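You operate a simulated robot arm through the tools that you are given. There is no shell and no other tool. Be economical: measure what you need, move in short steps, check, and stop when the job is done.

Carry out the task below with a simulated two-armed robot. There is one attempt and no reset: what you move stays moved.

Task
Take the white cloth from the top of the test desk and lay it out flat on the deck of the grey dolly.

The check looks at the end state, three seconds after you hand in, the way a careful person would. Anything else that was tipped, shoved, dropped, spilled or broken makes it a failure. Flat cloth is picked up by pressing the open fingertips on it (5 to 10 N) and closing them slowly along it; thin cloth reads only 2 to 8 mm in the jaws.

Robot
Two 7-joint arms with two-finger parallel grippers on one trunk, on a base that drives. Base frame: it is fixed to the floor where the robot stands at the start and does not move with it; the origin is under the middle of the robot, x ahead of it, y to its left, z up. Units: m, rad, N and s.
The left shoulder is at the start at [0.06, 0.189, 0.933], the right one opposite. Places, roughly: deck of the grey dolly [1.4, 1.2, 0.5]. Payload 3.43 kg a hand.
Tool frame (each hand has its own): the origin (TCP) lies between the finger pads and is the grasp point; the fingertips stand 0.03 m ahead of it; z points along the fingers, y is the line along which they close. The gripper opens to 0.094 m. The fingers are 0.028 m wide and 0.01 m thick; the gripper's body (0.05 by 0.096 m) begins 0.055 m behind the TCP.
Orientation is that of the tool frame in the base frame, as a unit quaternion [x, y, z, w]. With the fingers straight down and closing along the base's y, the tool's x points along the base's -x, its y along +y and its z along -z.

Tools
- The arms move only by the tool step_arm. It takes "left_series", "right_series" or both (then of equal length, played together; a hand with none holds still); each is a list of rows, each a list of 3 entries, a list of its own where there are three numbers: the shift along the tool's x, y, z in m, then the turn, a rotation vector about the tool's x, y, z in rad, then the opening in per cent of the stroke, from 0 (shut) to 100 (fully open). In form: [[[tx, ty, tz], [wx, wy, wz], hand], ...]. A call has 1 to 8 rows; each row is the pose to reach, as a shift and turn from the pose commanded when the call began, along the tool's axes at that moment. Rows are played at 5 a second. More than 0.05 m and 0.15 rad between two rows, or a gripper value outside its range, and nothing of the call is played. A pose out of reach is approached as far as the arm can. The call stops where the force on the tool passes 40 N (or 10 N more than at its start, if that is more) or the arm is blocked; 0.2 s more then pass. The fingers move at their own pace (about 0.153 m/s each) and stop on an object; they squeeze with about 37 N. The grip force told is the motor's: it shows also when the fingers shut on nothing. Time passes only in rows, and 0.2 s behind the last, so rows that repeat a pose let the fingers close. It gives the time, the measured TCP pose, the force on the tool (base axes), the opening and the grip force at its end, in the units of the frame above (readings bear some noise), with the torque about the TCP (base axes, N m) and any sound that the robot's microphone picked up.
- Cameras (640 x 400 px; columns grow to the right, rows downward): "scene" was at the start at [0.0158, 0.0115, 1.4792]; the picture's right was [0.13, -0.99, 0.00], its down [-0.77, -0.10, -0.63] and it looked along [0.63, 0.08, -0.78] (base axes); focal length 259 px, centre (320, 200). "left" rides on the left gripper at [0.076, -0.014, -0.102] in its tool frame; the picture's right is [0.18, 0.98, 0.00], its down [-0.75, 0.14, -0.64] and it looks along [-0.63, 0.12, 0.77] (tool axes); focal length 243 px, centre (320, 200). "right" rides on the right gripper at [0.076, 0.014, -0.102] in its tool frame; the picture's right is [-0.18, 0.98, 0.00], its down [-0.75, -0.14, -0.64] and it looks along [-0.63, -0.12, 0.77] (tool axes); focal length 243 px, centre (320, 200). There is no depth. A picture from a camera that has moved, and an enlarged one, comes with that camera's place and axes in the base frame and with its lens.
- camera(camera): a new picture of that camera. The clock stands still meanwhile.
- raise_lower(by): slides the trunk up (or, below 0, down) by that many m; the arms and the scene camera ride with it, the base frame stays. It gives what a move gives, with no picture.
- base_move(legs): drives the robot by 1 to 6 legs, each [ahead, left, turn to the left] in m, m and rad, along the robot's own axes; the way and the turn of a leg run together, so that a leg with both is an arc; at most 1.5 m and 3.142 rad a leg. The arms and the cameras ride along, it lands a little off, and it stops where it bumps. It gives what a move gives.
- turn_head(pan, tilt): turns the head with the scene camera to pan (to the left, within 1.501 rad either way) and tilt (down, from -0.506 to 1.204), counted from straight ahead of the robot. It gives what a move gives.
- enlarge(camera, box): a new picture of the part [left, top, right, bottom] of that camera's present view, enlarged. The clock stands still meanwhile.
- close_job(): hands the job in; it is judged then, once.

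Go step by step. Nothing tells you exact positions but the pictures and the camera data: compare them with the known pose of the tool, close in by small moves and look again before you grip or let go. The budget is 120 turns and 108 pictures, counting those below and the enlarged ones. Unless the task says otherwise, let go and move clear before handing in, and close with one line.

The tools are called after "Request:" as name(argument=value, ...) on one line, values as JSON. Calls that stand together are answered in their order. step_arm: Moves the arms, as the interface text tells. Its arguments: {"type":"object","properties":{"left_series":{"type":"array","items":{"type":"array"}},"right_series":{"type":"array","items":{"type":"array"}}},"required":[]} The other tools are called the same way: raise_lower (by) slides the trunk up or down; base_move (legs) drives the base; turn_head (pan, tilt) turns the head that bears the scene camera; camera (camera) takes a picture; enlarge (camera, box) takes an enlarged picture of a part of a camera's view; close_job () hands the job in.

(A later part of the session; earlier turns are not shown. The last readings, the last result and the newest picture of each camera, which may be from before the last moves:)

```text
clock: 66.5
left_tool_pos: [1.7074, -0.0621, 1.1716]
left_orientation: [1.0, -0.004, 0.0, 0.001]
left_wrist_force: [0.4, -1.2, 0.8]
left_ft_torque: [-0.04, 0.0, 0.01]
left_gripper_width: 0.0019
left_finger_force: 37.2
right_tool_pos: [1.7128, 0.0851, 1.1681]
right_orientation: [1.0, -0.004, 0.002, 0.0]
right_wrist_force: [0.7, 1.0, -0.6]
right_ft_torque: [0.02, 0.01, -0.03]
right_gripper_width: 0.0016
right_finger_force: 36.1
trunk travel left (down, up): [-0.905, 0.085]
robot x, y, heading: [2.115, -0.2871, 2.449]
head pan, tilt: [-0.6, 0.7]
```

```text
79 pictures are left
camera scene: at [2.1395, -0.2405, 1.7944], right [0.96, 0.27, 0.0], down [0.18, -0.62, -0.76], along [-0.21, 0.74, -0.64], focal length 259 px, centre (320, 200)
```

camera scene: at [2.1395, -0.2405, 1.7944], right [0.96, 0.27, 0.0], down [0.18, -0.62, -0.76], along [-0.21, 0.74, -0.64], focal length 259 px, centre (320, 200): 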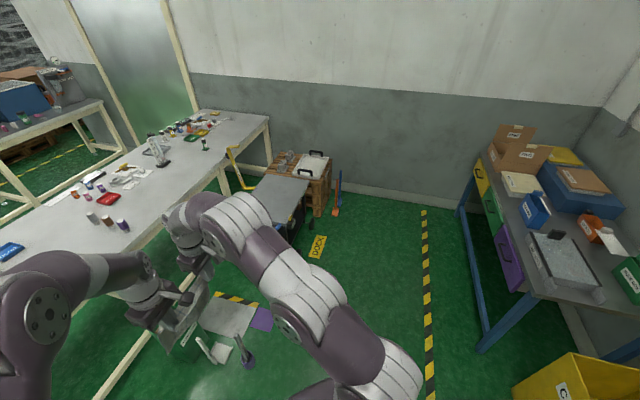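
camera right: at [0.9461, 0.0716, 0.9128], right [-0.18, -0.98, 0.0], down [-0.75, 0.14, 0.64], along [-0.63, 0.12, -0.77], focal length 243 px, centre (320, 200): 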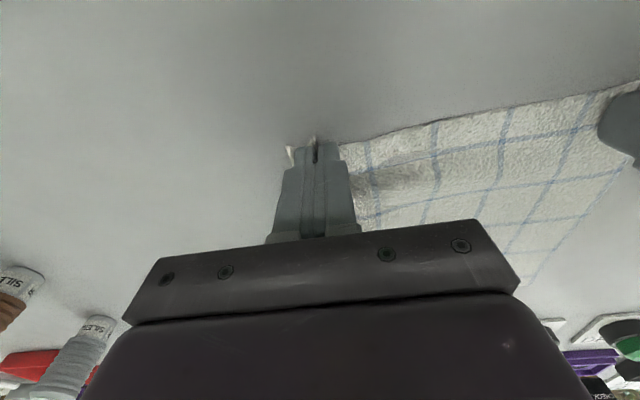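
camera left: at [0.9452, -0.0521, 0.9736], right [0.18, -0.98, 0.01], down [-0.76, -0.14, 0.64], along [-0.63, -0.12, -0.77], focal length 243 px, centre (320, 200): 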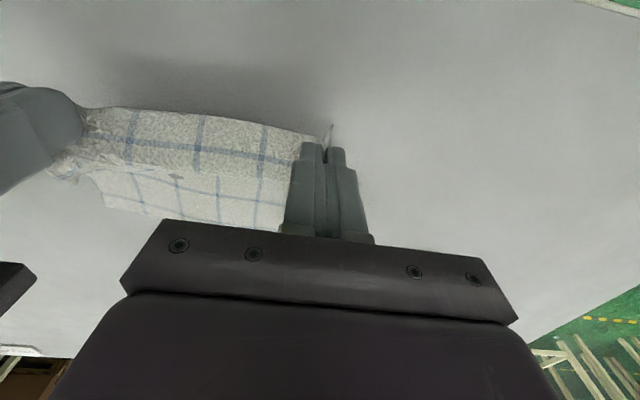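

I've reached open floor. I'll square the held edge to the robot by moving the right hand back and turning both hands 0.69 rad.

Request:
step_arm(left_series=[[[0.001, -0.0015, 0], [0, 0, 0.086], 0], [[0.002, -0.003, 0], [0, 0, 0.172], 0], [[0.003, -0.0045, 0], [0, 0, 0.258], 0], [[0.0035, -0.006, 0], [0, 0, 0.345], 0], [[0.004, -0.0075, 0], [0, 0, 0.431], 0], [[0.005, -0.009, 0], [0, 0, 0.517], 0], [[0.006, -0.0105, 0], [0, 0, 0.604], 0], [[0.007, -0.012, 0], [0, 0, 0.69], 0]], right_series=[[[0.012, 0.003, 0], [0, 0, 0.086], 0], [[0.0235, 0.0055, 0], [0, 0, 0.172], 0], [[0.035, 0.008, 0], [0, 0, 0.258], 0], [[0.047, 0.011, 0], [0, 0, 0.345], 0], [[0.059, 0.0135, 0], [0, 0, 0.431], 0], [[0.0705, 0.0165, 0], [0, 0, 0.517], 0], [[0.082, 0.019, 0], [0, 0, 0.604], 0], [[0.094, 0.022, 0], [0, 0, 0.69], 0]])

Request:
base_move(legs=[[0, 0, 0.69]])

Request:
turn_head(pan=-0.9, tilt=0.7)

Request:
camera(camera="scene")

```text
clock: 68.3
left_tool_pos: [1.7137, -0.0503, 1.1714]
left_orientation: [0.94, -0.342, 0.001, 0.001]
left_wrist_force: [-0.1, -0.7, -0.1]
left_ft_torque: [0.03, 0.01, 0.03]
left_gripper_width: 0.0021
left_finger_force: 37.1
right_tool_pos: [1.8057, 0.0622, 1.1681]
right_orientation: [0.939, -0.343, 0.002, -0.001]
right_wrist_force: [0.8, -0.2, 0.0]
right_ft_torque: [-0.01, 0.03, 0.0]
right_gripper_width: 0.0017
right_finger_force: 36.2
trunk travel left (down, up): [-0.905, 0.085]
robot x, y, heading: [2.1148, -0.286, 2.446]
head pan, tilt: [-0.6, 0.7]
```

```text
clock: 70.5
left_tool_pos: [1.6554, -0.3568, 1.1707]
left_orientation: [1.0, -0.009, 0.002, 0.0]
left_wrist_force: [0.6, 0.3, 1.1]
left_ft_torque: [-0.02, 0.0, -0.06]
left_gripper_width: 0.0019
left_finger_force: 36.3
right_tool_pos: [1.6553, -0.2122, 1.1671]
right_orientation: [1.0, -0.008, 0.002, -0.001]
right_wrist_force: [0.0, 0.1, 0.0]
right_ft_torque: [0.01, 0.0, -0.01]
right_gripper_width: 0.0016
right_finger_force: 36.7
trunk travel left (down, up): [-0.905, 0.085]
robot x, y, heading: [2.1149, -0.2834, 3.127]
head pan, tilt: [-0.6, 0.7]
```

```text
clock: 71.3
left_tool_pos: [1.6546, -0.357, 1.1716]
left_orientation: [1.0, -0.008, 0.002, 0.001]
left_wrist_force: [0.3, 0.3, 0.1]
left_ft_torque: [0.0, -0.01, -0.03]
left_gripper_width: 0.0022
left_finger_force: 36.8
right_tool_pos: [1.6559, -0.2115, 1.1686]
right_orientation: [1.0, -0.008, 0.002, -0.002]
right_wrist_force: [1.1, -0.2, 0.0]
right_ft_torque: [0.0, 0.0, -0.04]
right_gripper_width: 0.0016
right_finger_force: 36.4
trunk travel left (down, up): [-0.905, 0.085]
robot x, y, heading: [2.1128, -0.2882, 3.125]
head pan, tilt: [-0.901, 0.7]
```

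```text
78 pictures are left
camera scene: at [2.1244, -0.2176, 1.7944], right [0.79, 0.61, 0.0], down [0.39, -0.51, -0.77], along [-0.47, 0.61, -0.64], focal length 259 px, centre (320, 200)
```

scene: 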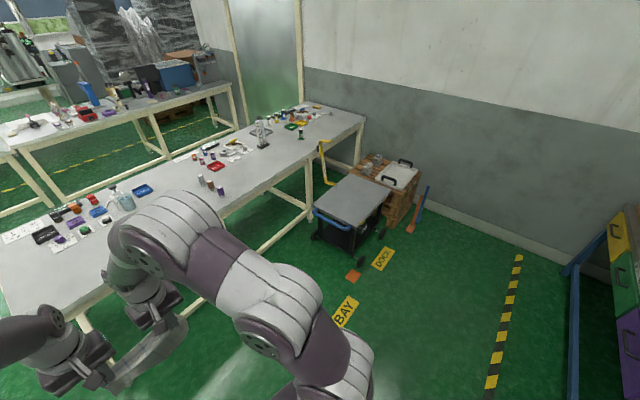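

The dolly deck spans roughly x 1.17–1.57 and y 0.92–1.43. I'll strafe toward it, keeping x≈2.1.

Request:
base_move(legs=[[0, -1.4, 0.015]])

Request:
turn_head(pan=0.0, tilt=0.85)

Request:
camera(camera="scene")

Request:
camera(camera="right")

```text
clock: 78.3
left_tool_pos: [1.6479, 1.0292, 1.171]
left_orientation: [1.0, 0.011, 0.001, 0.001]
left_wrist_force: [-0.1, 0.7, -0.3]
left_ft_torque: [-0.01, 0.0, -0.05]
left_gripper_width: 0.0019
left_finger_force: 36.2
right_tool_pos: [1.6434, 1.1747, 1.1686]
right_orientation: [1.0, 0.011, 0.002, -0.002]
right_wrist_force: [0.6, 0.0, 1.1]
right_ft_torque: [0.0, -0.01, -0.02]
right_gripper_width: 0.0015
right_finger_force: 36.0
trunk travel left (down, up): [-0.905, 0.085]
robot x, y, heading: [2.1091, 1.1176, -3.115]
head pan, tilt: [-0.901, 0.7]
```

```text
clock: 79.5
left_tool_pos: [1.6485, 1.0296, 1.1705]
left_orientation: [1.0, 0.011, 0.001, 0.001]
left_wrist_force: [0.1, -0.7, 0.8]
left_ft_torque: [0.05, 0.0, -0.02]
left_gripper_width: 0.0018
left_finger_force: 36.8
right_tool_pos: [1.6425, 1.1745, 1.1682]
right_orientation: [1.0, 0.011, 0.002, -0.001]
right_wrist_force: [0.6, 0.3, -1.0]
right_ft_torque: [-0.03, -0.02, -0.03]
right_gripper_width: 0.0016
right_finger_force: 36.2
trunk travel left (down, up): [-0.905, 0.085]
robot x, y, heading: [2.1074, 1.1212, -3.113]
head pan, tilt: [0.0, 0.85]
```

```text
77 pictures are left
camera scene: at [2.0887, 1.1209, 1.7822], right [-0.03, 1.0, 0.0], down [0.75, 0.02, -0.66], along [-0.66, -0.02, -0.75], focal length 259 px, centre (320, 200)
```

scene: 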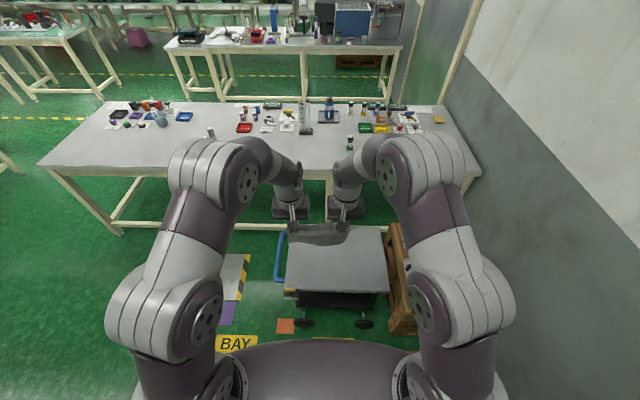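

```text
76 pictures are left
camera right: at [1.7196, 1.1629, 1.27], right [-0.16, -0.99, 0.0], down [-0.76, 0.12, 0.64], along [-0.63, 0.11, -0.77], focal length 243 px, centre (320, 200)
```

right: 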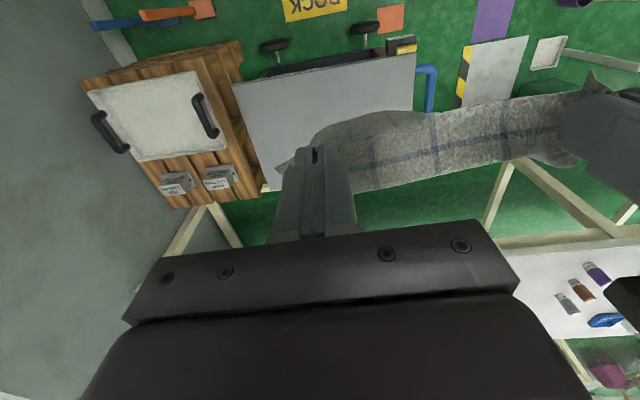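

The deck is clear, at z≈0.50, spanning x 1.17–1.57 and y 0.93–1.455. I'll move in to centre the hands over it and lower the trunk until the cloth nearly touches.

Request:
base_move(legs=[[0.0, -0.085, -0.028], [0.2, 0, 0]])

Request:
raise_lower(by=-0.36)

Request:
camera(camera="scene")

Request:
camera(camera="left")

```text
clock: 81.8
left_tool_pos: [1.4419, 1.1297, 1.1724]
left_orientation: [1.0, -0.003, 0.001, 0.001]
left_wrist_force: [1.4, -0.4, 0.5]
left_ft_torque: [0.01, -0.01, -0.03]
left_gripper_width: 0.0019
left_finger_force: 36.7
right_tool_pos: [1.4401, 1.2737, 1.169]
right_orientation: [1.0, -0.002, 0.001, -0.002]
right_wrist_force: [0.5, 0.5, -0.9]
right_ft_torque: [-0.02, 0.02, -0.05]
right_gripper_width: 0.0015
right_finger_force: 36.2
trunk travel left (down, up): [-0.905, 0.085]
robot x, y, heading: [1.8995, 1.2042, 3.142]
head pan, tilt: [0.0, 0.85]
```

```text
clock: 85.3
left_tool_pos: [1.4414, 1.1284, 0.8106]
left_orientation: [1.0, -0.003, 0.002, 0.001]
left_wrist_force: [-0.6, 0.9, 0.0]
left_ft_torque: [-0.01, -0.03, -0.03]
left_gripper_width: 0.002
left_finger_force: 36.4
right_tool_pos: [1.439, 1.2738, 0.8077]
right_orientation: [1.0, -0.002, 0.001, -0.001]
right_wrist_force: [-0.5, 0.1, 0.4]
right_ft_torque: [-0.02, -0.02, -0.02]
right_gripper_width: 0.0017
right_finger_force: 36.4
trunk travel left (down, up): [-0.545, 0.445]
robot x, y, heading: [1.9047, 1.2072, 3.138]
head pan, tilt: [0.0, 0.85]
```

```text
75 pictures are left
camera scene: at [1.8824, 1.2069, 1.4222], right [0.0, 1.0, 0.0], down [0.75, 0.0, -0.66], along [-0.66, 0.0, -0.75], focal length 259 px, centre (320, 200)
```

scene: 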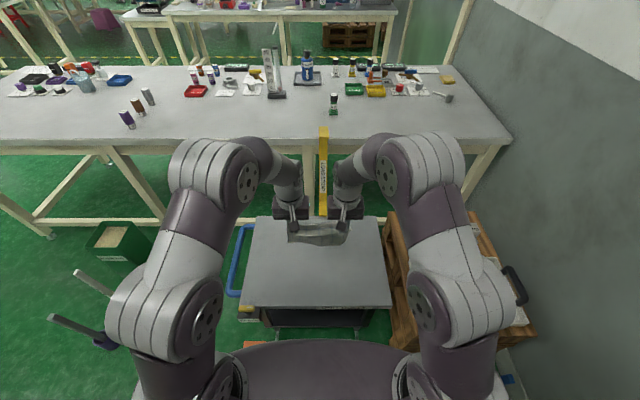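

```text
74 pictures are left
camera left: at [1.5175, 1.141, 0.9137], right [0.18, -0.98, 0.0], down [-0.76, -0.14, 0.64], along [-0.63, -0.12, -0.77], focal length 243 px, centre (320, 200)
```

left: 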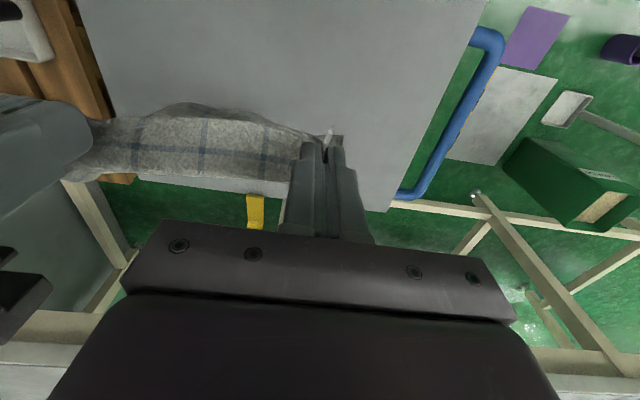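

Everything lines up (hands mid y≈1.20). I'll raise the trunk slightly for reach and extend the hands toward the far part of the deck while lowering.

Request:
raise_lower(by=0.06)

Request:
step_arm(left_series=[[[-0.03, 0, 0.03], [0, 0, 0], 0], [[-0.06, 0, 0.05], [0, 0, 0], 0], [[-0.09, 0, 0.07], [0, 0, 0], 0], [[-0.12, 0, 0.08], [0, 0, 0], 0], [[-0.14, 0, 0.09], [0, 0, 0], 0], [[-0.15, 0, 0.09], [0, 0, 0], 0]], right_series=[[[-0.03, 0, 0.03], [0, 0, 0], 0], [[-0.06, 0, 0.05], [0, 0, 0], 0], [[-0.09, 0, 0.07], [0, 0, 0], 0], [[-0.12, 0, 0.08], [0, 0, 0], 0], [[-0.14, 0, 0.09], [0, 0, 0], 0], [[-0.15, 0, 0.09], [0, 0, 0], 0]])

Request:
camera(camera="scene")

Request:
camera(camera="left")

```text
clock: 86.3
left_tool_pos: [1.4409, 1.1287, 0.8698]
left_orientation: [1.0, -0.003, 0.001, 0.001]
left_wrist_force: [0.6, 0.5, -0.5]
left_ft_torque: [0.02, 0.01, 0.01]
left_gripper_width: 0.0019
left_finger_force: 36.0
right_tool_pos: [1.4399, 1.2735, 0.8683]
right_orientation: [1.0, -0.002, 0.002, -0.003]
right_wrist_force: [-0.1, 0.4, -0.1]
right_ft_torque: [-0.03, 0.02, -0.02]
right_gripper_width: 0.0015
right_finger_force: 36.1
trunk travel left (down, up): [-0.605, 0.385]
robot x, y, heading: [1.8983, 1.2044, 3.135]
head pan, tilt: [0.0, 0.85]
```

```text
clock: 87.7
left_tool_pos: [1.2998, 1.1292, 0.7812]
left_orientation: [1.0, -0.002, 0.0, 0.001]
left_wrist_force: [0.6, -0.6, -0.1]
left_ft_torque: [0.03, -0.01, -0.03]
left_gripper_width: 0.002
left_finger_force: 36.6
left hand out of reach, approached as far as the arm can: row 6
right_tool_pos: [1.302, 1.274, 0.7786]
right_orientation: [1.0, -0.004, 0.001, -0.002]
right_wrist_force: [0.8, 0.6, -0.3]
right_ft_torque: [-0.02, 0.0, 0.02]
right_gripper_width: 0.0014
right_finger_force: 36.2
right hand out of reach, approached as far as the arm can: row 6
trunk travel left (down, up): [-0.605, 0.385]
robot x, y, heading: [1.9021, 1.204, 3.14]
head pan, tilt: [0.0, 0.85]
```

```text
73 pictures are left
camera scene: at [1.8838, 1.2068, 1.4822], right [0.0, 1.0, 0.0], down [0.75, 0.0, -0.66], along [-0.66, 0.0, -0.75], focal length 259 px, centre (320, 200)
```

scene: 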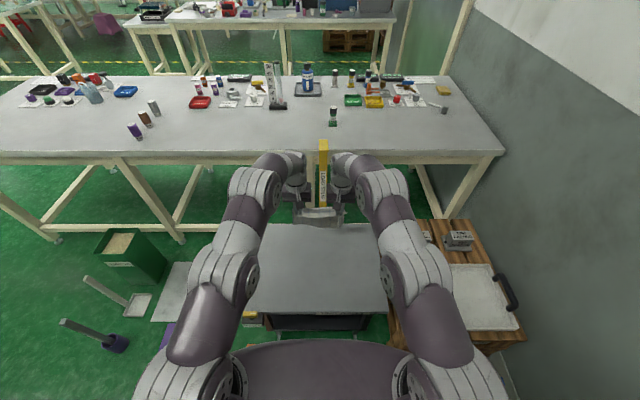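

```text
72 pictures are left
camera left: at [1.3781, 1.1419, 0.8846], right [0.18, -0.98, 0.0], down [-0.76, -0.14, 0.64], along [-0.63, -0.12, -0.77], focal length 243 px, centre (320, 200)
```

left: 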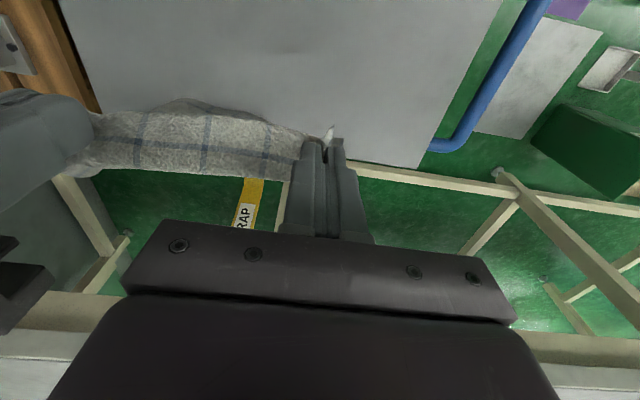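

The cloth hangs over the far part of the deck. I'll begin the laying arc: touch down, then draw back toward the robot while lowering.

Request:
step_arm(left_series=[[[0.003, 0, 0.03], [0, 0, 0], 0], [[0.018, 0, 0.045], [0, 0, 0], 0], [[0.045, 0, 0.05], [0, 0, 0], 0], [[0.075, 0, 0.057], [0, 0, 0], 0], [[0.1, 0, 0.07], [0, 0, 0], 0]], right_series=[[[0.001, 0, 0.028], [0, 0, 0], 0], [[0.016, 0, 0.043], [0, 0, 0], 0], [[0.043, 0, 0.048], [0, 0, 0], 0], [[0.073, 0, 0.055], [0, 0, 0], 0], [[0.098, 0, 0.068], [0, 0, 0], 0]])

Request:
camera(camera="left")

Request:
enlarge(camera="scene", box=[220, 150, 420, 300])

```text
clock: 88.9
left_tool_pos: [1.4005, 1.1271, 0.7093]
left_orientation: [1.0, -0.002, 0.002, 0.001]
left_wrist_force: [0.5, 0.9, 0.1]
left_ft_torque: [-0.01, -0.01, -0.03]
left_gripper_width: 0.002
left_finger_force: 36.5
right_tool_pos: [1.3994, 1.2742, 0.7122]
right_orientation: [1.0, -0.003, 0.001, -0.001]
right_wrist_force: [1.4, -0.7, -0.5]
right_ft_torque: [-0.02, -0.01, -0.03]
right_gripper_width: 0.0016
right_finger_force: 36.5
trunk travel left (down, up): [-0.605, 0.385]
robot x, y, heading: [1.8966, 1.2035, 3.138]
head pan, tilt: [0.0, 0.85]
```

```text
71 pictures are left
camera left: at [1.4782, 1.1409, 0.8131], right [0.18, -0.98, 0.0], down [-0.76, -0.14, 0.64], along [-0.63, -0.12, -0.77], focal length 243 px, centre (320, 200)
```

left: 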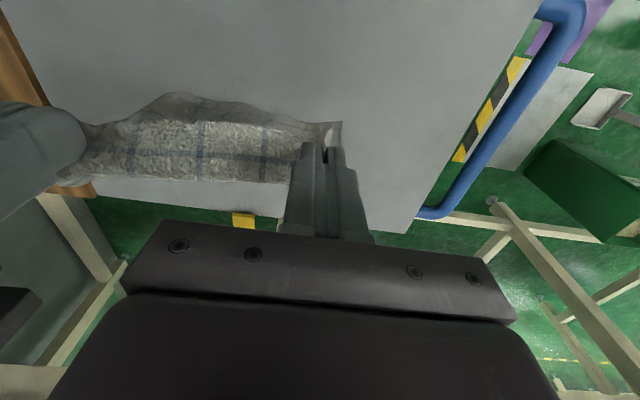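

```text
2.67 times, centred on (320, 225) of scene
camera zoom: at [1.8826, 1.207, 1.4822], right [0.0, 1.0, 0.0], down [0.75, 0.0, -0.66], along [-0.66, 0.0, -0.75], focal length 691 px, centre (320, 133)
```

zoom: 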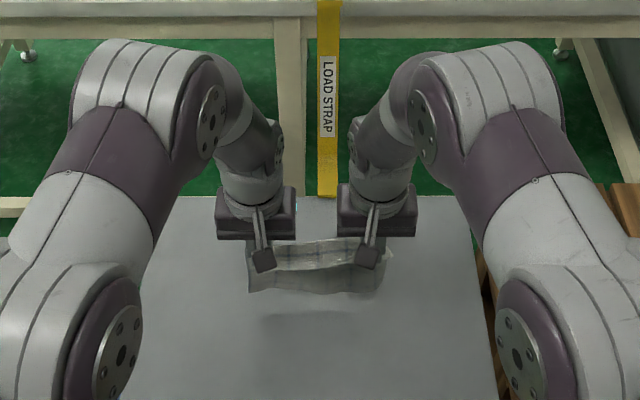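

I want to check how far the cloth hangs before I continue.

Request:
enlarge(camera="scene", box=[285, 215, 375, 275])

Request:
enlarge(camera="right", box=[280, 60, 560, 235])

```text
6.67 times, centred on (330, 245) of scene
camera zoom: at [1.8826, 1.207, 1.4822], right [0.0, 1.0, 0.0], down [0.75, 0.0, -0.66], along [-0.66, 0.0, -0.75], focal length 1728 px, centre (253, -100)
```

zoom: 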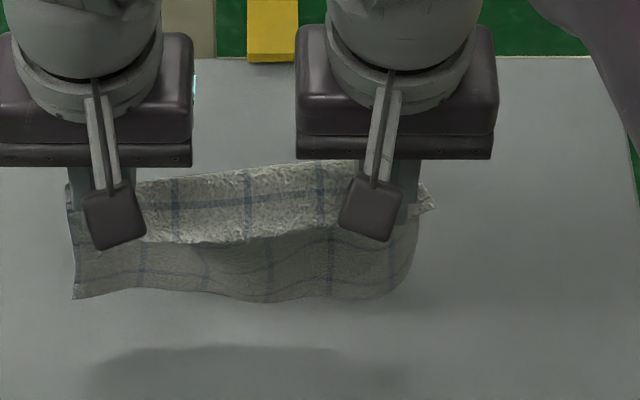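

```text
2.29 times, centred on (420, 148) of right
camera zoom: at [1.4746, 1.2598, 0.8144], right [-0.19, -0.98, 0.0], down [-0.75, 0.14, 0.64], along [-0.63, 0.12, -0.77], focal length 555 px, centre (91, 320)
```

zoom: 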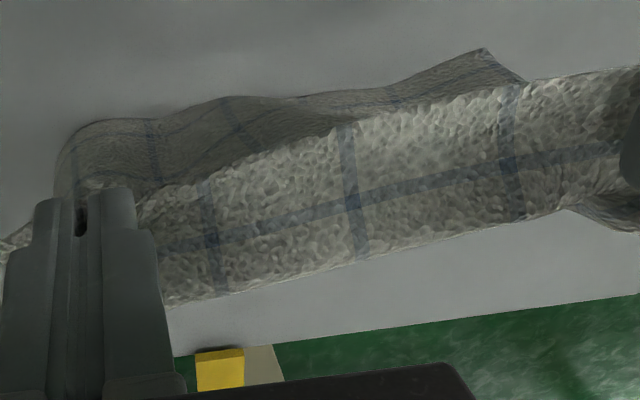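

The hanging part is only about 0.16 m below the fingertips, with a strip of about 26 mm held flat between the fingers, so it hasn't touched yet. I'll go back forward and lower.

Request:
step_arm(left_series=[[[-0.05, 0, 0.01], [0, 0, 0], 0], [[-0.1, 0, 0.02], [0, 0, 0], 0], [[-0.1, 0, 0.03], [0, 0, 0], 0], [[-0.1, 0, 0.035], [0, 0, 0], 0], [[-0.1, 0, 0.035], [0, 0, 0], 0]], right_series=[[[-0.05, 0, 0.012], [0, 0, 0], 0], [[-0.1, 0, 0.022], [0, 0, 0], 0], [[-0.1, 0, 0.032], [0, 0, 0], 0], [[-0.1, 0, 0.037], [0, 0, 0], 0], [[-0.1, 0, 0.037], [0, 0, 0], 0]])

Request:
enlarge(camera="scene", box=[270, 190, 375, 260])

Request:
camera(camera="right")

```text
refused: row 1 steps farther than a row can; nothing moved
```

```text
5.71 times, centred on (322, 225) of scene
camera zoom: at [1.8826, 1.207, 1.4822], right [0.0, 1.0, 0.0], down [0.75, 0.0, -0.66], along [-0.66, 0.0, -0.75], focal length 1481 px, centre (306, 57)
```

zoom: 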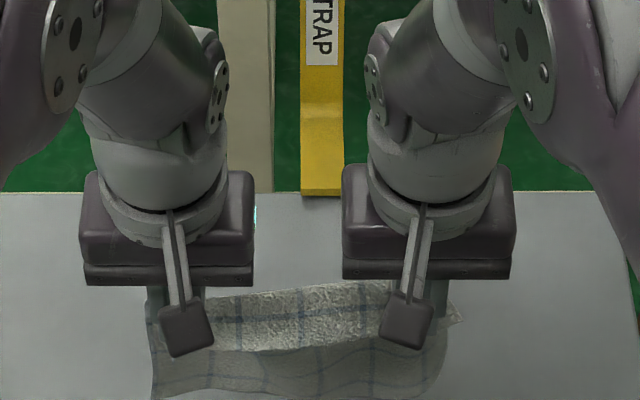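

```text
66 pictures are left
camera right: at [1.4746, 1.2598, 0.8144], right [-0.19, -0.98, 0.0], down [-0.75, 0.14, 0.64], along [-0.63, 0.12, -0.77], focal length 243 px, centre (320, 200)
```

right: 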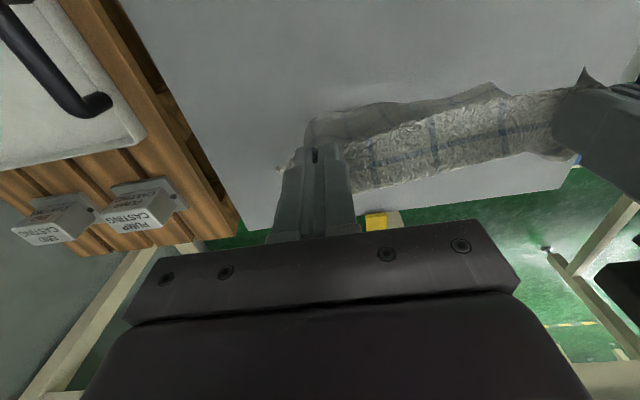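

Request:
step_arm(left_series=[[[-0.035, 0, 0.005], [0, 0, 0], 0], [[-0.07, 0, 0.012], [0, 0, 0], 0], [[-0.1, 0, 0.02], [0, 0, 0], 0], [[-0.1, 0, 0.03], [0, 0, 0], 0], [[-0.1, 0, 0.035], [0, 0, 0], 0], [[-0.1, 0, 0.035], [0, 0, 0], 0]], right_series=[[[-0.035, 0, 0.008], [0, 0, 0], 0], [[-0.07, 0, 0.015], [0, 0, 0], 0], [[-0.1, 0, 0.023], [0, 0, 0], 0], [[-0.1, 0, 0.033], [0, 0, 0], 0], [[-0.1, 0, 0.038], [0, 0, 0], 0], [[-0.1, 0, 0.038], [0, 0, 0], 0]])

Request:
enlarge(camera="scene", box=[270, 190, 375, 260])

Request:
camera(camera="right")

```text
clock: 90.3
left_tool_pos: [1.3017, 1.1293, 0.6748]
left_orientation: [1.0, -0.002, 0.002, 0.001]
left_wrist_force: [-1.1, 0.1, -0.6]
left_ft_torque: [-0.03, -0.02, -0.05]
left_gripper_width: 0.0021
left_finger_force: 36.4
right_tool_pos: [1.2992, 1.2754, 0.6727]
right_orientation: [1.0, -0.002, 0.001, -0.001]
right_wrist_force: [0.4, -0.2, 0.8]
right_ft_torque: [0.02, 0.01, -0.01]
right_gripper_width: 0.0017
right_finger_force: 36.1
trunk travel left (down, up): [-0.605, 0.385]
robot x, y, heading: [1.9025, 1.2048, 3.142]
head pan, tilt: [0.0, 0.85]
```

```text
5.71 times, centred on (322, 225) of scene
camera zoom: at [1.8827, 1.2069, 1.4822], right [0.0, 1.0, 0.0], down [0.75, 0.0, -0.66], along [-0.66, 0.0, -0.75], focal length 1481 px, centre (306, 57)
```

zoom: 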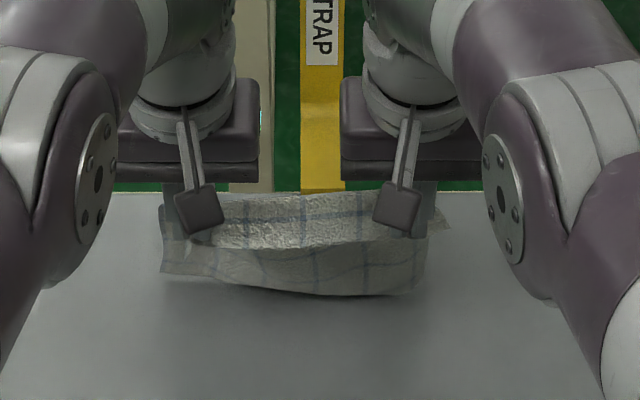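

```text
64 pictures are left
camera right: at [1.3748, 1.2612, 0.7736], right [-0.19, -0.98, 0.0], down [-0.75, 0.14, 0.64], along [-0.63, 0.12, -0.77], focal length 243 px, centre (320, 200)
```

right: 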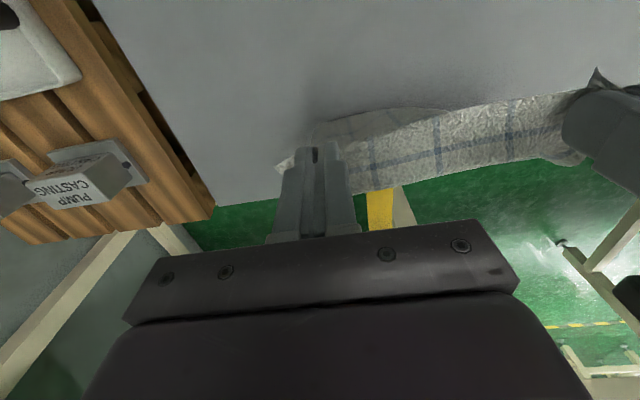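

The bottom is at the deck near x≈1.27. I'll start the laying sweep back toward the robot.

Request:
step_arm(left_series=[[[0.005, 0, 0.01], [0, 0, 0], 0], [[0.025, 0, 0.012], [0, 0, 0], 0], [[0.046, 0, 0.014], [0, 0, 0], 0], [[0.065, 0, 0.022], [0, 0, 0], 0], [[0.082, 0, 0.034], [0, 0, 0], 0], [[0.098, 0, 0.048], [0, 0, 0], 0], [[0.11, 0, 0.063], [0, 0, 0], 0]], right_series=[[[0.007, 0, 0.01], [0, 0, 0], 0], [[0.027, 0, 0.012], [0, 0, 0], 0], [[0.048, 0, 0.014], [0, 0, 0], 0], [[0.067, 0, 0.022], [0, 0, 0], 0], [[0.084, 0, 0.034], [0, 0, 0], 0], [[0.1, 0, 0.048], [0, 0, 0], 0], [[0.112, 0, 0.063], [0, 0, 0], 0]])

Request:
enlarge(camera="scene", box=[260, 190, 395, 280])

Request:
camera(camera="right")

```text
clock: 91.9
left_tool_pos: [1.4117, 1.1278, 0.6119]
left_orientation: [1.0, -0.002, 0.002, 0.0]
left_wrist_force: [-0.5, -0.2, -0.2]
left_ft_torque: [0.01, 0.02, -0.04]
left_gripper_width: 0.002
left_finger_force: 36.8
right_tool_pos: [1.4109, 1.2749, 0.6083]
right_orientation: [1.0, -0.003, 0.002, -0.002]
right_wrist_force: [-0.5, -1.0, -0.7]
right_ft_torque: [-0.03, -0.01, -0.01]
right_gripper_width: 0.0014
right_finger_force: 36.3
trunk travel left (down, up): [-0.605, 0.385]
robot x, y, heading: [1.9021, 1.2074, 3.137]
head pan, tilt: [0.0, 0.85]
```

```text
4.44 times, centred on (328, 235) of scene
camera zoom: at [1.8821, 1.207, 1.4822], right [0.0, 1.0, 0.0], down [0.75, 0.0, -0.66], along [-0.66, 0.0, -0.75], focal length 1152 px, centre (287, 44)
```

zoom: 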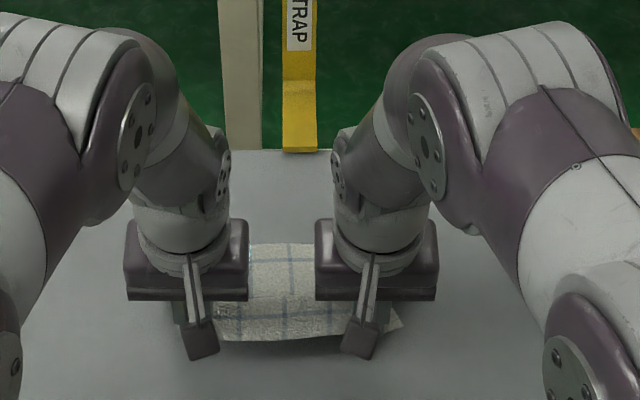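

```text
62 pictures are left
camera right: at [1.485, 1.2615, 0.7102], right [-0.19, -0.98, 0.0], down [-0.75, 0.14, 0.64], along [-0.63, 0.12, -0.77], focal length 243 px, centre (320, 200)
```

right: 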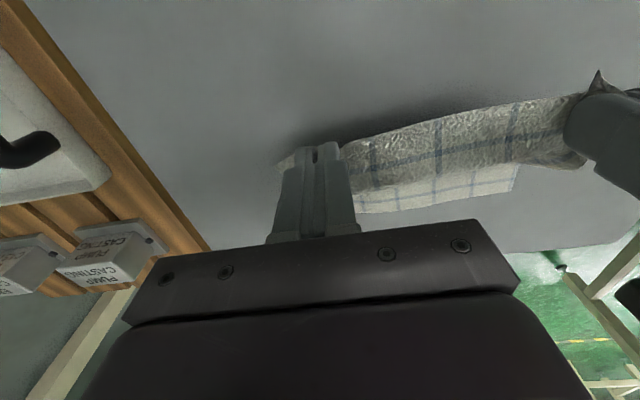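

The far edge now lies on the deck at x≈1.28 with the body trailing correctly. I'll continue the sweep down.

Request:
step_arm(left_series=[[[0.015, 0, 0.025], [0, 0, 0], 0], [[0.03, 0, 0.043], [0, 0, 0], 0], [[0.042, 0, 0.056], [0, 0, 0], 0], [[0.05, 0, 0.064], [0, 0, 0], 0], [[0.06, 0, 0.068], [0, 0, 0], 0]], right_series=[[[0.015, 0, 0.022], [0, 0, 0], 0], [[0.03, 0, 0.04], [0, 0, 0], 0], [[0.042, 0, 0.053], [0, 0, 0], 0], [[0.05, 0, 0.061], [0, 0, 0], 0], [[0.06, 0, 0.065], [0, 0, 0], 0]])

Request:
enlarge(camera="scene", box=[260, 190, 395, 280])

Request:
camera(camera="right")

Request:
camera(camera="left")

```text
clock: 93.1
left_tool_pos: [1.4715, 1.126, 0.5456]
left_orientation: [1.0, -0.003, 0.002, 0.001]
left_wrist_force: [0.8, -0.6, -0.4]
left_ft_torque: [0.03, 0.03, -0.03]
left_gripper_width: 0.0019
left_finger_force: 36.5
right_tool_pos: [1.471, 1.2745, 0.5435]
right_orientation: [1.0, -0.002, 0.002, -0.002]
right_wrist_force: [-0.1, 0.3, -0.2]
right_ft_torque: [0.0, 0.0, -0.05]
right_gripper_width: 0.0018
right_finger_force: 36.4
trunk travel left (down, up): [-0.605, 0.385]
robot x, y, heading: [1.8997, 1.2023, 3.14]
head pan, tilt: [0.0, 0.85]
```

```text
4.44 times, centred on (328, 235) of scene
camera zoom: at [1.8826, 1.207, 1.4822], right [0.0, 1.0, 0.0], down [0.75, 0.0, -0.66], along [-0.66, 0.0, -0.75], focal length 1152 px, centre (287, 44)
```

zoom: 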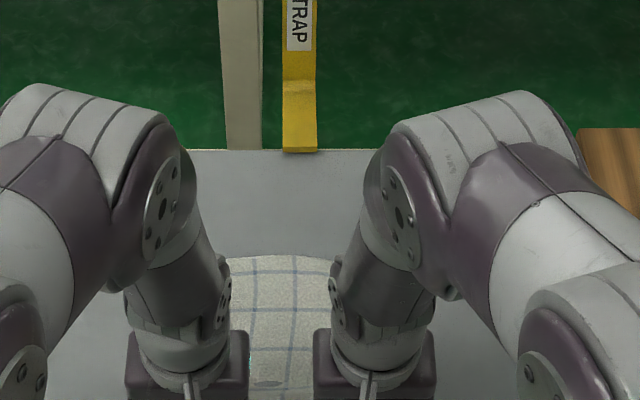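

```text
60 pictures are left
camera right: at [1.5465, 1.2602, 0.6454], right [-0.19, -0.98, 0.0], down [-0.75, 0.14, 0.64], along [-0.63, 0.12, -0.77], focal length 243 px, centre (320, 200)
```

right: 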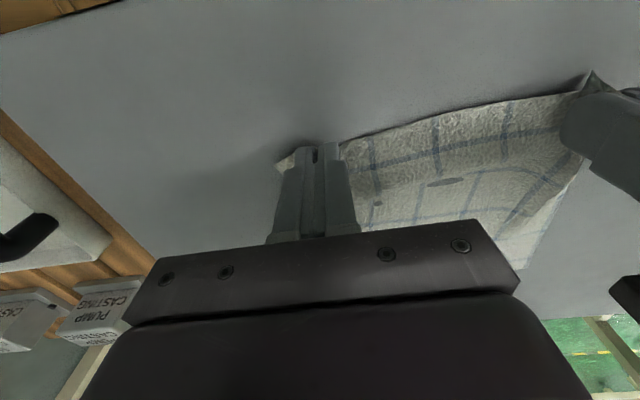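

```text
59 pictures are left
camera left: at [1.5497, 1.1401, 0.6487], right [0.18, -0.98, 0.0], down [-0.76, -0.14, 0.64], along [-0.63, -0.12, -0.77], focal length 243 px, centre (320, 200)
```

left: 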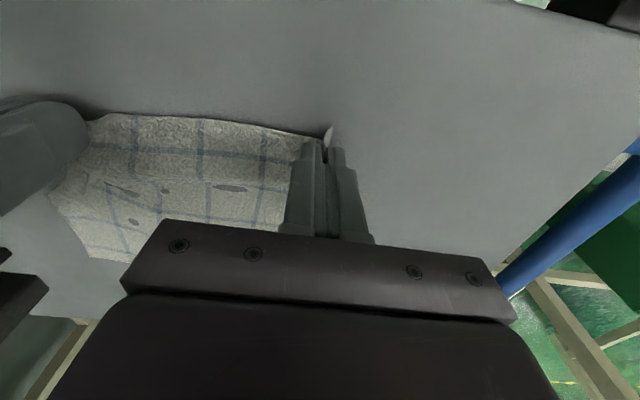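

It's laying nicely. I'll draw a little further back, stretch the edge slightly and lower to contact.

Request:
step_arm(left_series=[[[0.008, 0.001, 0.005], [0, 0, 0], 0], [[0.014, 0.002, 0.009], [0, 0, 0], 0], [[0.018, 0.003, 0.012], [0, 0, 0], 0], [[0.018, 0.003, 0.014], [0, 0, 0], 0]], right_series=[[[0.008, -0.001, 0.003], [0, 0, 0], 0], [[0.014, -0.002, 0.007], [0, 0, 0], 0], [[0.018, -0.003, 0.01], [0, 0, 0], 0], [[0.018, -0.003, 0.012], [0, 0, 0], 0]])

Request:
camera(camera="left")

```text
clock: 94.1
left_tool_pos: [1.4902, 1.1249, 0.5309]
left_orientation: [1.0, -0.002, -0.001, 0.001]
left_wrist_force: [0.6, 7.9, 8.6]
left_ft_torque: [0.23, 0.05, -0.1]
left_gripper_width: 0.002
left_finger_force: 36.7
right_tool_pos: [1.4913, 1.2771, 0.5333]
right_orientation: [1.0, -0.003, 0.001, -0.001]
right_wrist_force: [-0.1, -5.9, 0.3]
right_ft_torque: [-0.19, -0.04, 0.1]
right_gripper_width: 0.0016
right_finger_force: 36.1
trunk travel left (down, up): [-0.605, 0.385]
robot x, y, heading: [1.8984, 1.2043, 3.14]
head pan, tilt: [0.0, 0.85]
```

```text
58 pictures are left
camera left: at [1.5672, 1.1365, 0.6342], right [0.18, -0.98, 0.0], down [-0.75, -0.14, 0.64], along [-0.63, -0.12, -0.77], focal length 243 px, centre (320, 200)
```

left: 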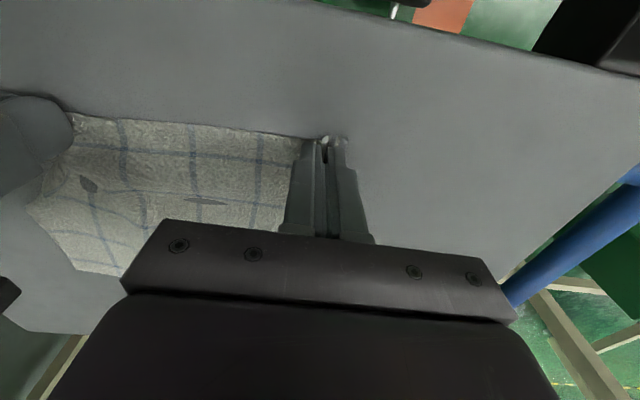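

The left tips touch and the edge is taut. I'll lower the right by 2 mm and open both hands slowly, so the fingers spread the folds.

Request:
step_arm(left_series=[[[0, 0, -0.0005], [0, 0, 0], 0], [[0, 0, -0.0005], [0, 0, 0], 0], [[0, 0, -0.0005], [0, 0, 0], 5], [[0, 0, -0.0005], [0, 0, 0], 12], [[0, 0, -0.0005], [0, 0, 0], 20], [[0, 0, -0.0005], [0, 0, 0], 28], [[0, 0, -0.0005], [0, 0, 0], 36], [[0, 0, -0.0005], [0, 0, 0], 44]], right_series=[[[0, 0, 0.001], [0, 0, 0], 0], [[0, 0, 0.0018], [0, 0, 0], 0], [[0, 0, 0.0018], [0, 0, 0], 5], [[0, 0, 0.0018], [0, 0, 0], 12], [[0, 0, 0.0018], [0, 0, 0], 20], [[0, 0, 0.0018], [0, 0, 0], 28], [[0, 0, 0.0018], [0, 0, 0], 36], [[0, 0, 0.0018], [0, 0, 0], 44]])

Request:
camera(camera="left")

Request:
camera(camera="right")

```text
clock: 95.9
left_tool_pos: [1.4917, 1.1239, 0.5327]
left_orientation: [1.0, -0.003, 0.0, 0.001]
left_wrist_force: [0.8, 0.1, -0.8]
left_ft_torque: [0.0, -0.01, 0.04]
left_gripper_width: 0.0417
left_finger_force: 0.0
right_tool_pos: [1.4908, 1.2749, 0.5319]
right_orientation: [1.0, -0.004, 0.0, -0.002]
right_wrist_force: [-2.1, -2.8, 31.6]
right_ft_torque: [-0.04, 0.26, 0.04]
right_gripper_width: 0.0317
right_finger_force: 0.0
trunk travel left (down, up): [-0.605, 0.385]
robot x, y, heading: [1.9008, 1.2092, 3.139]
head pan, tilt: [0.0, 0.85]
```

```text
57 pictures are left
camera left: at [1.569, 1.1364, 0.6348], right [0.18, -0.98, 0.0], down [-0.76, -0.14, 0.64], along [-0.63, -0.12, -0.77], focal length 243 px, centre (320, 200)
```

left: 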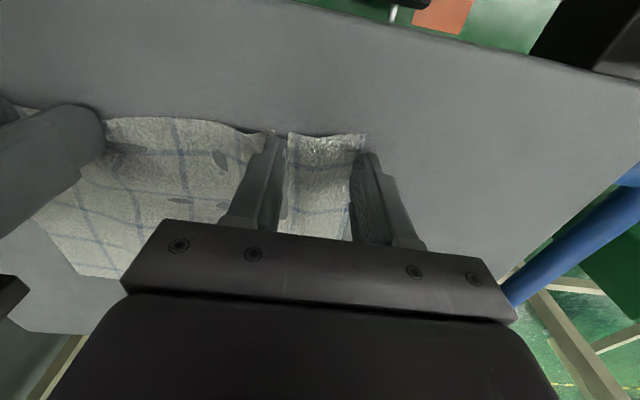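

```text
56 pictures are left
camera right: at [1.5666, 1.2616, 0.6326], right [-0.19, -0.98, 0.0], down [-0.75, 0.14, 0.64], along [-0.63, 0.12, -0.77], focal length 243 px, centre (320, 200)
```

right: 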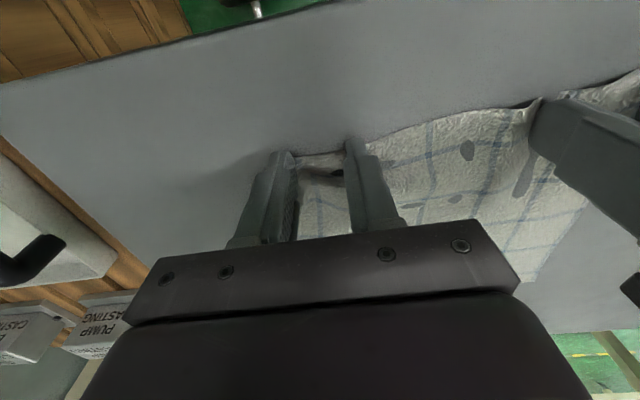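

The cloth is released. I'll lift both hands straight up and look.

Request:
step_arm(left_series=[[[0, 0, -0.01], [0, 0, 0], 44], [[0, 0, -0.04], [0, 0, 0], 44], [[0, 0, -0.08], [0, 0, 0], 44], [[0.01, 0.04, -0.1], [0, 0, 0], 44], [[0.02, 0.08, -0.11], [0, 0, 0], 44], [[0.03, 0.12, -0.12], [0, 0, 0], 44]], right_series=[[[0, 0, -0.01], [0, 0, 0], 36], [[0, 0, -0.04], [0, 0, 0], 44], [[0, 0, -0.08], [0, 0, 0], 44], [[0.01, -0.04, -0.1], [0, 0, 0], 44], [[0.02, -0.08, -0.11], [0, 0, 0], 44], [[0.03, -0.1, -0.12], [0, 0, 0], 44]])

Request:
enlarge(camera="scene", box=[240, 180, 400, 300])

Request:
camera(camera="left")

Request:
camera(camera="right")

```text
clock: 97.3
left_tool_pos: [1.5171, 1.0028, 0.6519]
left_orientation: [1.0, -0.003, 0.002, 0.0]
left_wrist_force: [0.0, 0.5, 0.3]
left_ft_torque: [0.04, 0.03, 0.02]
left_gripper_width: 0.0414
left_finger_force: 0.2
right_tool_pos: [1.52, 1.3789, 0.6526]
right_orientation: [1.0, -0.002, 0.001, -0.002]
right_wrist_force: [-0.3, -0.5, -0.3]
right_ft_torque: [-0.02, 0.04, 0.0]
right_gripper_width: 0.0414
right_finger_force: 0.0
trunk travel left (down, up): [-0.605, 0.385]
robot x, y, heading: [1.9022, 1.208, 3.141]
head pan, tilt: [0.0, 0.85]
```

```text
3.33 times, centred on (320, 240) of scene
camera zoom: at [1.8833, 1.2059, 1.4822], right [0.0, 1.0, 0.0], down [0.75, 0.0, -0.66], along [-0.66, 0.0, -0.75], focal length 864 px, centre (320, 67)
```

zoom: 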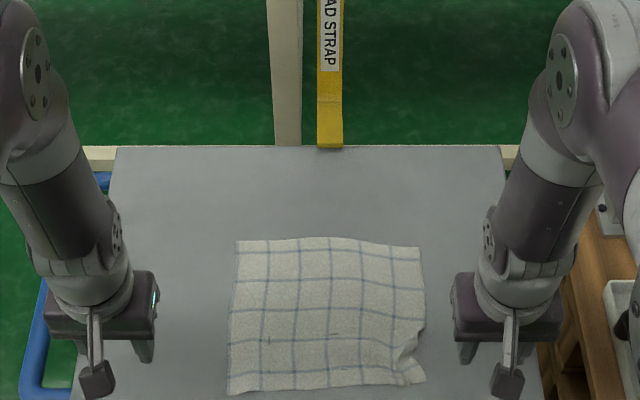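

```text
54 pictures are left
camera left: at [1.5946, 1.0149, 0.7556], right [0.18, -0.98, 0.0], down [-0.76, -0.14, 0.64], along [-0.63, -0.12, -0.77], focal length 243 px, centre (320, 200)
```

left: 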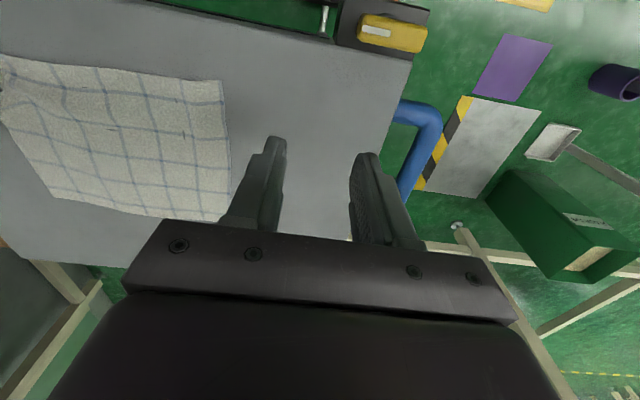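

```text
53 pictures are left
camera right: at [1.5958, 1.364, 0.754], right [-0.19, -0.98, 0.0], down [-0.75, 0.14, 0.64], along [-0.63, 0.12, -0.77], focal length 243 px, centre (320, 200)
```

right: 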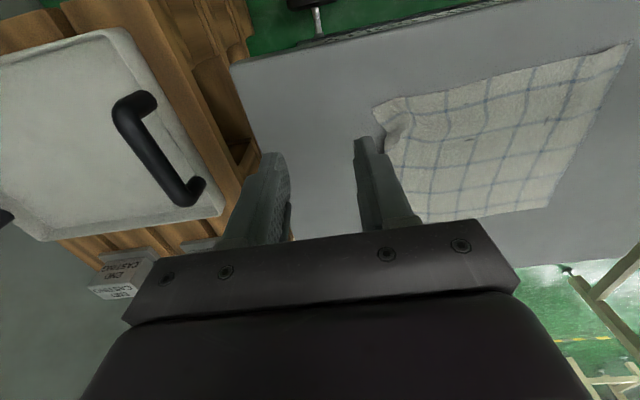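

It's nearly perfectly flat, with a small pucker near the right front corner. I'll look closer.

Request:
enlarge(camera="scene", box=[290, 235, 370, 285])

Request:
enlarge(camera="right", box=[340, 60, 520, 172])

```text
8.00 times, centred on (330, 260) of scene
camera zoom: at [1.8833, 1.2059, 1.4822], right [0.0, 1.0, 0.0], down [0.75, 0.0, -0.66], along [-0.66, 0.0, -0.75], focal length 2074 px, centre (240, -280)
```

zoom: 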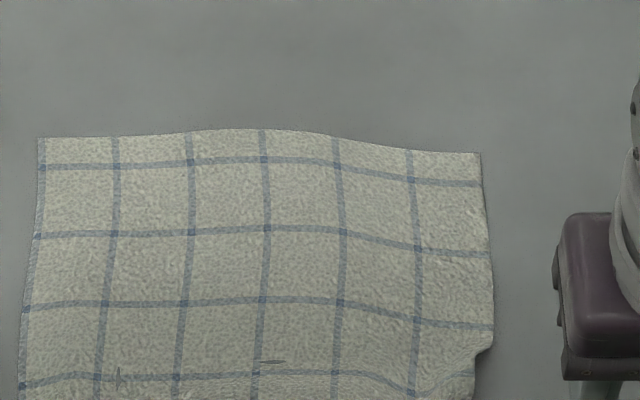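

```text
3.56 times, centred on (430, 116) of right
camera zoom: at [1.5958, 1.364, 0.754], right [-0.19, -0.98, 0.0], down [-0.75, 0.14, 0.64], along [-0.63, 0.12, -0.77], focal length 863 px, centre (-71, 499)
```

zoom: 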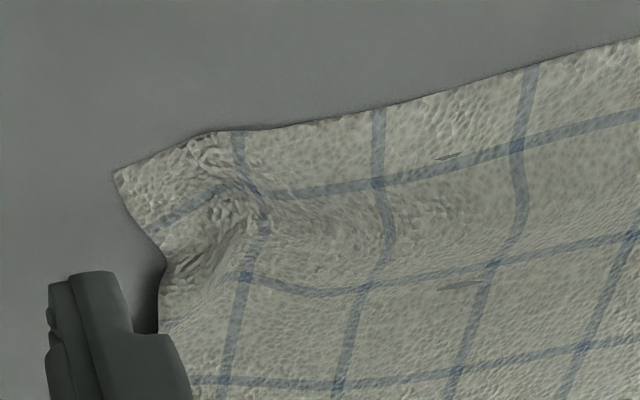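

I'll smooth out that pucker: the left hand holds the cloth with light pressure while the closed right fingertips press on the pucker and stroke outward.

Request:
step_arm(left_series=[[[-0.01, -0.04, 0], [0, 0, 0], 0], [[-0.025, -0.08, 0], [0, 0, 0], 0], [[-0.04, -0.12, 0.02], [0, 0, 0], 0], [[-0.057, -0.157, 0.05], [0, 0, 0], 0], [[-0.057, -0.157, 0.09], [0, 0, 0], 0], [[-0.057, -0.157, 0.112], [0, 0, 0], 0]], right_series=[[[-0.01, 0, 0], [0, 0, 0], 0], [[-0.02, 0.03, 0], [0, 0, 0], 0], [[-0.03, 0.06, 0.02], [0, 0, 0], 0], [[-0.038, 0.083, 0.05], [0, 0, 0], 0], [[-0.038, 0.083, 0.09], [0, 0, 0], 0], [[-0.038, 0.083, 0.112], [0, 0, 0], 0]])

Request:
camera(camera="right")

```text
refused: row 4 steps farther than a row can; nothing moved
```

```text
50 pictures are left
camera right: at [1.5958, 1.364, 0.754], right [-0.19, -0.98, 0.0], down [-0.75, 0.14, 0.64], along [-0.63, 0.12, -0.77], focal length 243 px, centre (320, 200)
```

right: 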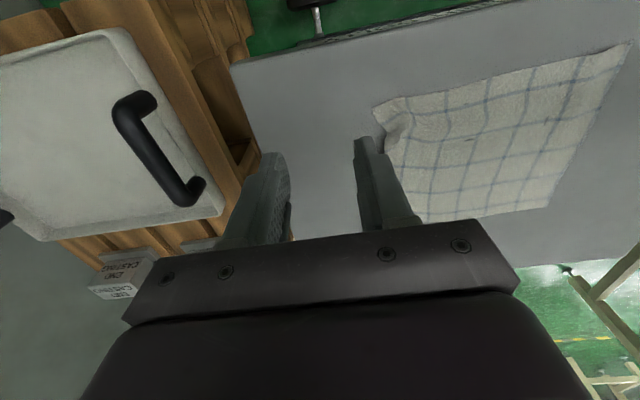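

Request:
step_arm(left_series=[[[-0.01, -0.04, 0], [0, 0, 0], 0], [[-0.025, -0.08, 0], [0, 0, 0], 0], [[-0.04, -0.12, 0.01], [0, 0, 0], 0], [[-0.057, -0.157, 0.03], [0, 0, 0], 0], [[-0.057, -0.157, 0.06], [0, 0, 0], 0], [[-0.057, -0.157, 0.09], [0, 0, 0], 0], [[-0.057, -0.157, 0.112], [0, 0, 0], 0]], right_series=[[[-0.01, 0, 0], [0, 0, 0], 0], [[-0.02, 0.03, 0], [0, 0, 0], 0], [[-0.03, 0.06, 0.01], [0, 0, 0], 0], [[-0.038, 0.083, 0.03], [0, 0, 0], 0], [[-0.038, 0.083, 0.06], [0, 0, 0], 0], [[-0.038, 0.083, 0.09], [0, 0, 0], 0], [[-0.038, 0.083, 0.112], [0, 0, 0], 0]])

Request:
camera(camera="right")

```text
clock: 98.9
left_tool_pos: [1.4617, 1.1613, 0.5397]
left_orientation: [1.0, -0.002, 0.002, 0.001]
left_wrist_force: [0.6, 1.3, 0.6]
left_ft_torque: [-0.05, 0.02, 0.02]
left_gripper_width: 0.0
left_finger_force: 33.1
right_tool_pos: [1.4811, 1.2957, 0.5412]
right_orientation: [1.0, -0.004, 0.002, -0.002]
right_wrist_force: [-0.4, -0.2, -0.7]
right_ft_torque: [0.0, 0.01, 0.04]
right_gripper_width: 0.0001
right_finger_force: 32.8
trunk travel left (down, up): [-0.605, 0.385]
robot x, y, heading: [1.896, 1.2038, 3.137]
head pan, tilt: [0.0, 0.85]
```

```text
49 pictures are left
camera right: at [1.5573, 1.2809, 0.6427], right [-0.19, -0.98, 0.0], down [-0.75, 0.14, 0.64], along [-0.63, 0.12, -0.77], focal length 243 px, centre (320, 200)
```

right: 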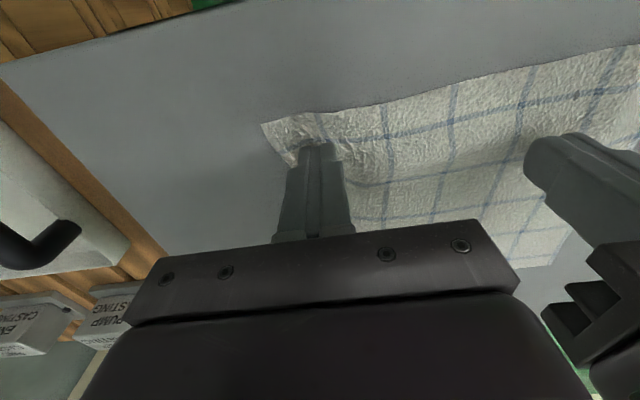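

Both are well placed. Next I'll press down lightly.

Request:
step_arm(left_series=[[[0, 0, 0.005], [0, 0, 0], 0], [[0, 0, 0.0075], [0, 0, 0], 0], [[0, 0, 0.009], [0, 0, 0], 0]], right_series=[[[0, 0, 0.005], [0, 0, 0], 0], [[0, 0, 0.0075], [0, 0, 0], 0], [[0, 0, 0.009], [0, 0, 0], 0]])

```text
clock: 99.7
left_tool_pos: [1.4617, 1.1609, 0.5315]
left_orientation: [1.0, -0.003, 0.001, 0.0]
left_wrist_force: [-0.5, -0.3, -0.6]
left_ft_torque: [-0.01, 0.0, 0.0]
left_gripper_width: 0.0
left_finger_force: 33.2
right_tool_pos: [1.4816, 1.295, 0.5314]
right_orientation: [1.0, -0.002, 0.001, -0.001]
right_wrist_force: [0.8, -0.5, 7.3]
right_ft_torque: [0.04, -0.08, -0.01]
right_gripper_width: 0.0002
right_finger_force: 33.2
trunk travel left (down, up): [-0.605, 0.385]
robot x, y, heading: [1.8996, 1.2047, 3.135]
head pan, tilt: [0.0, 0.85]
```

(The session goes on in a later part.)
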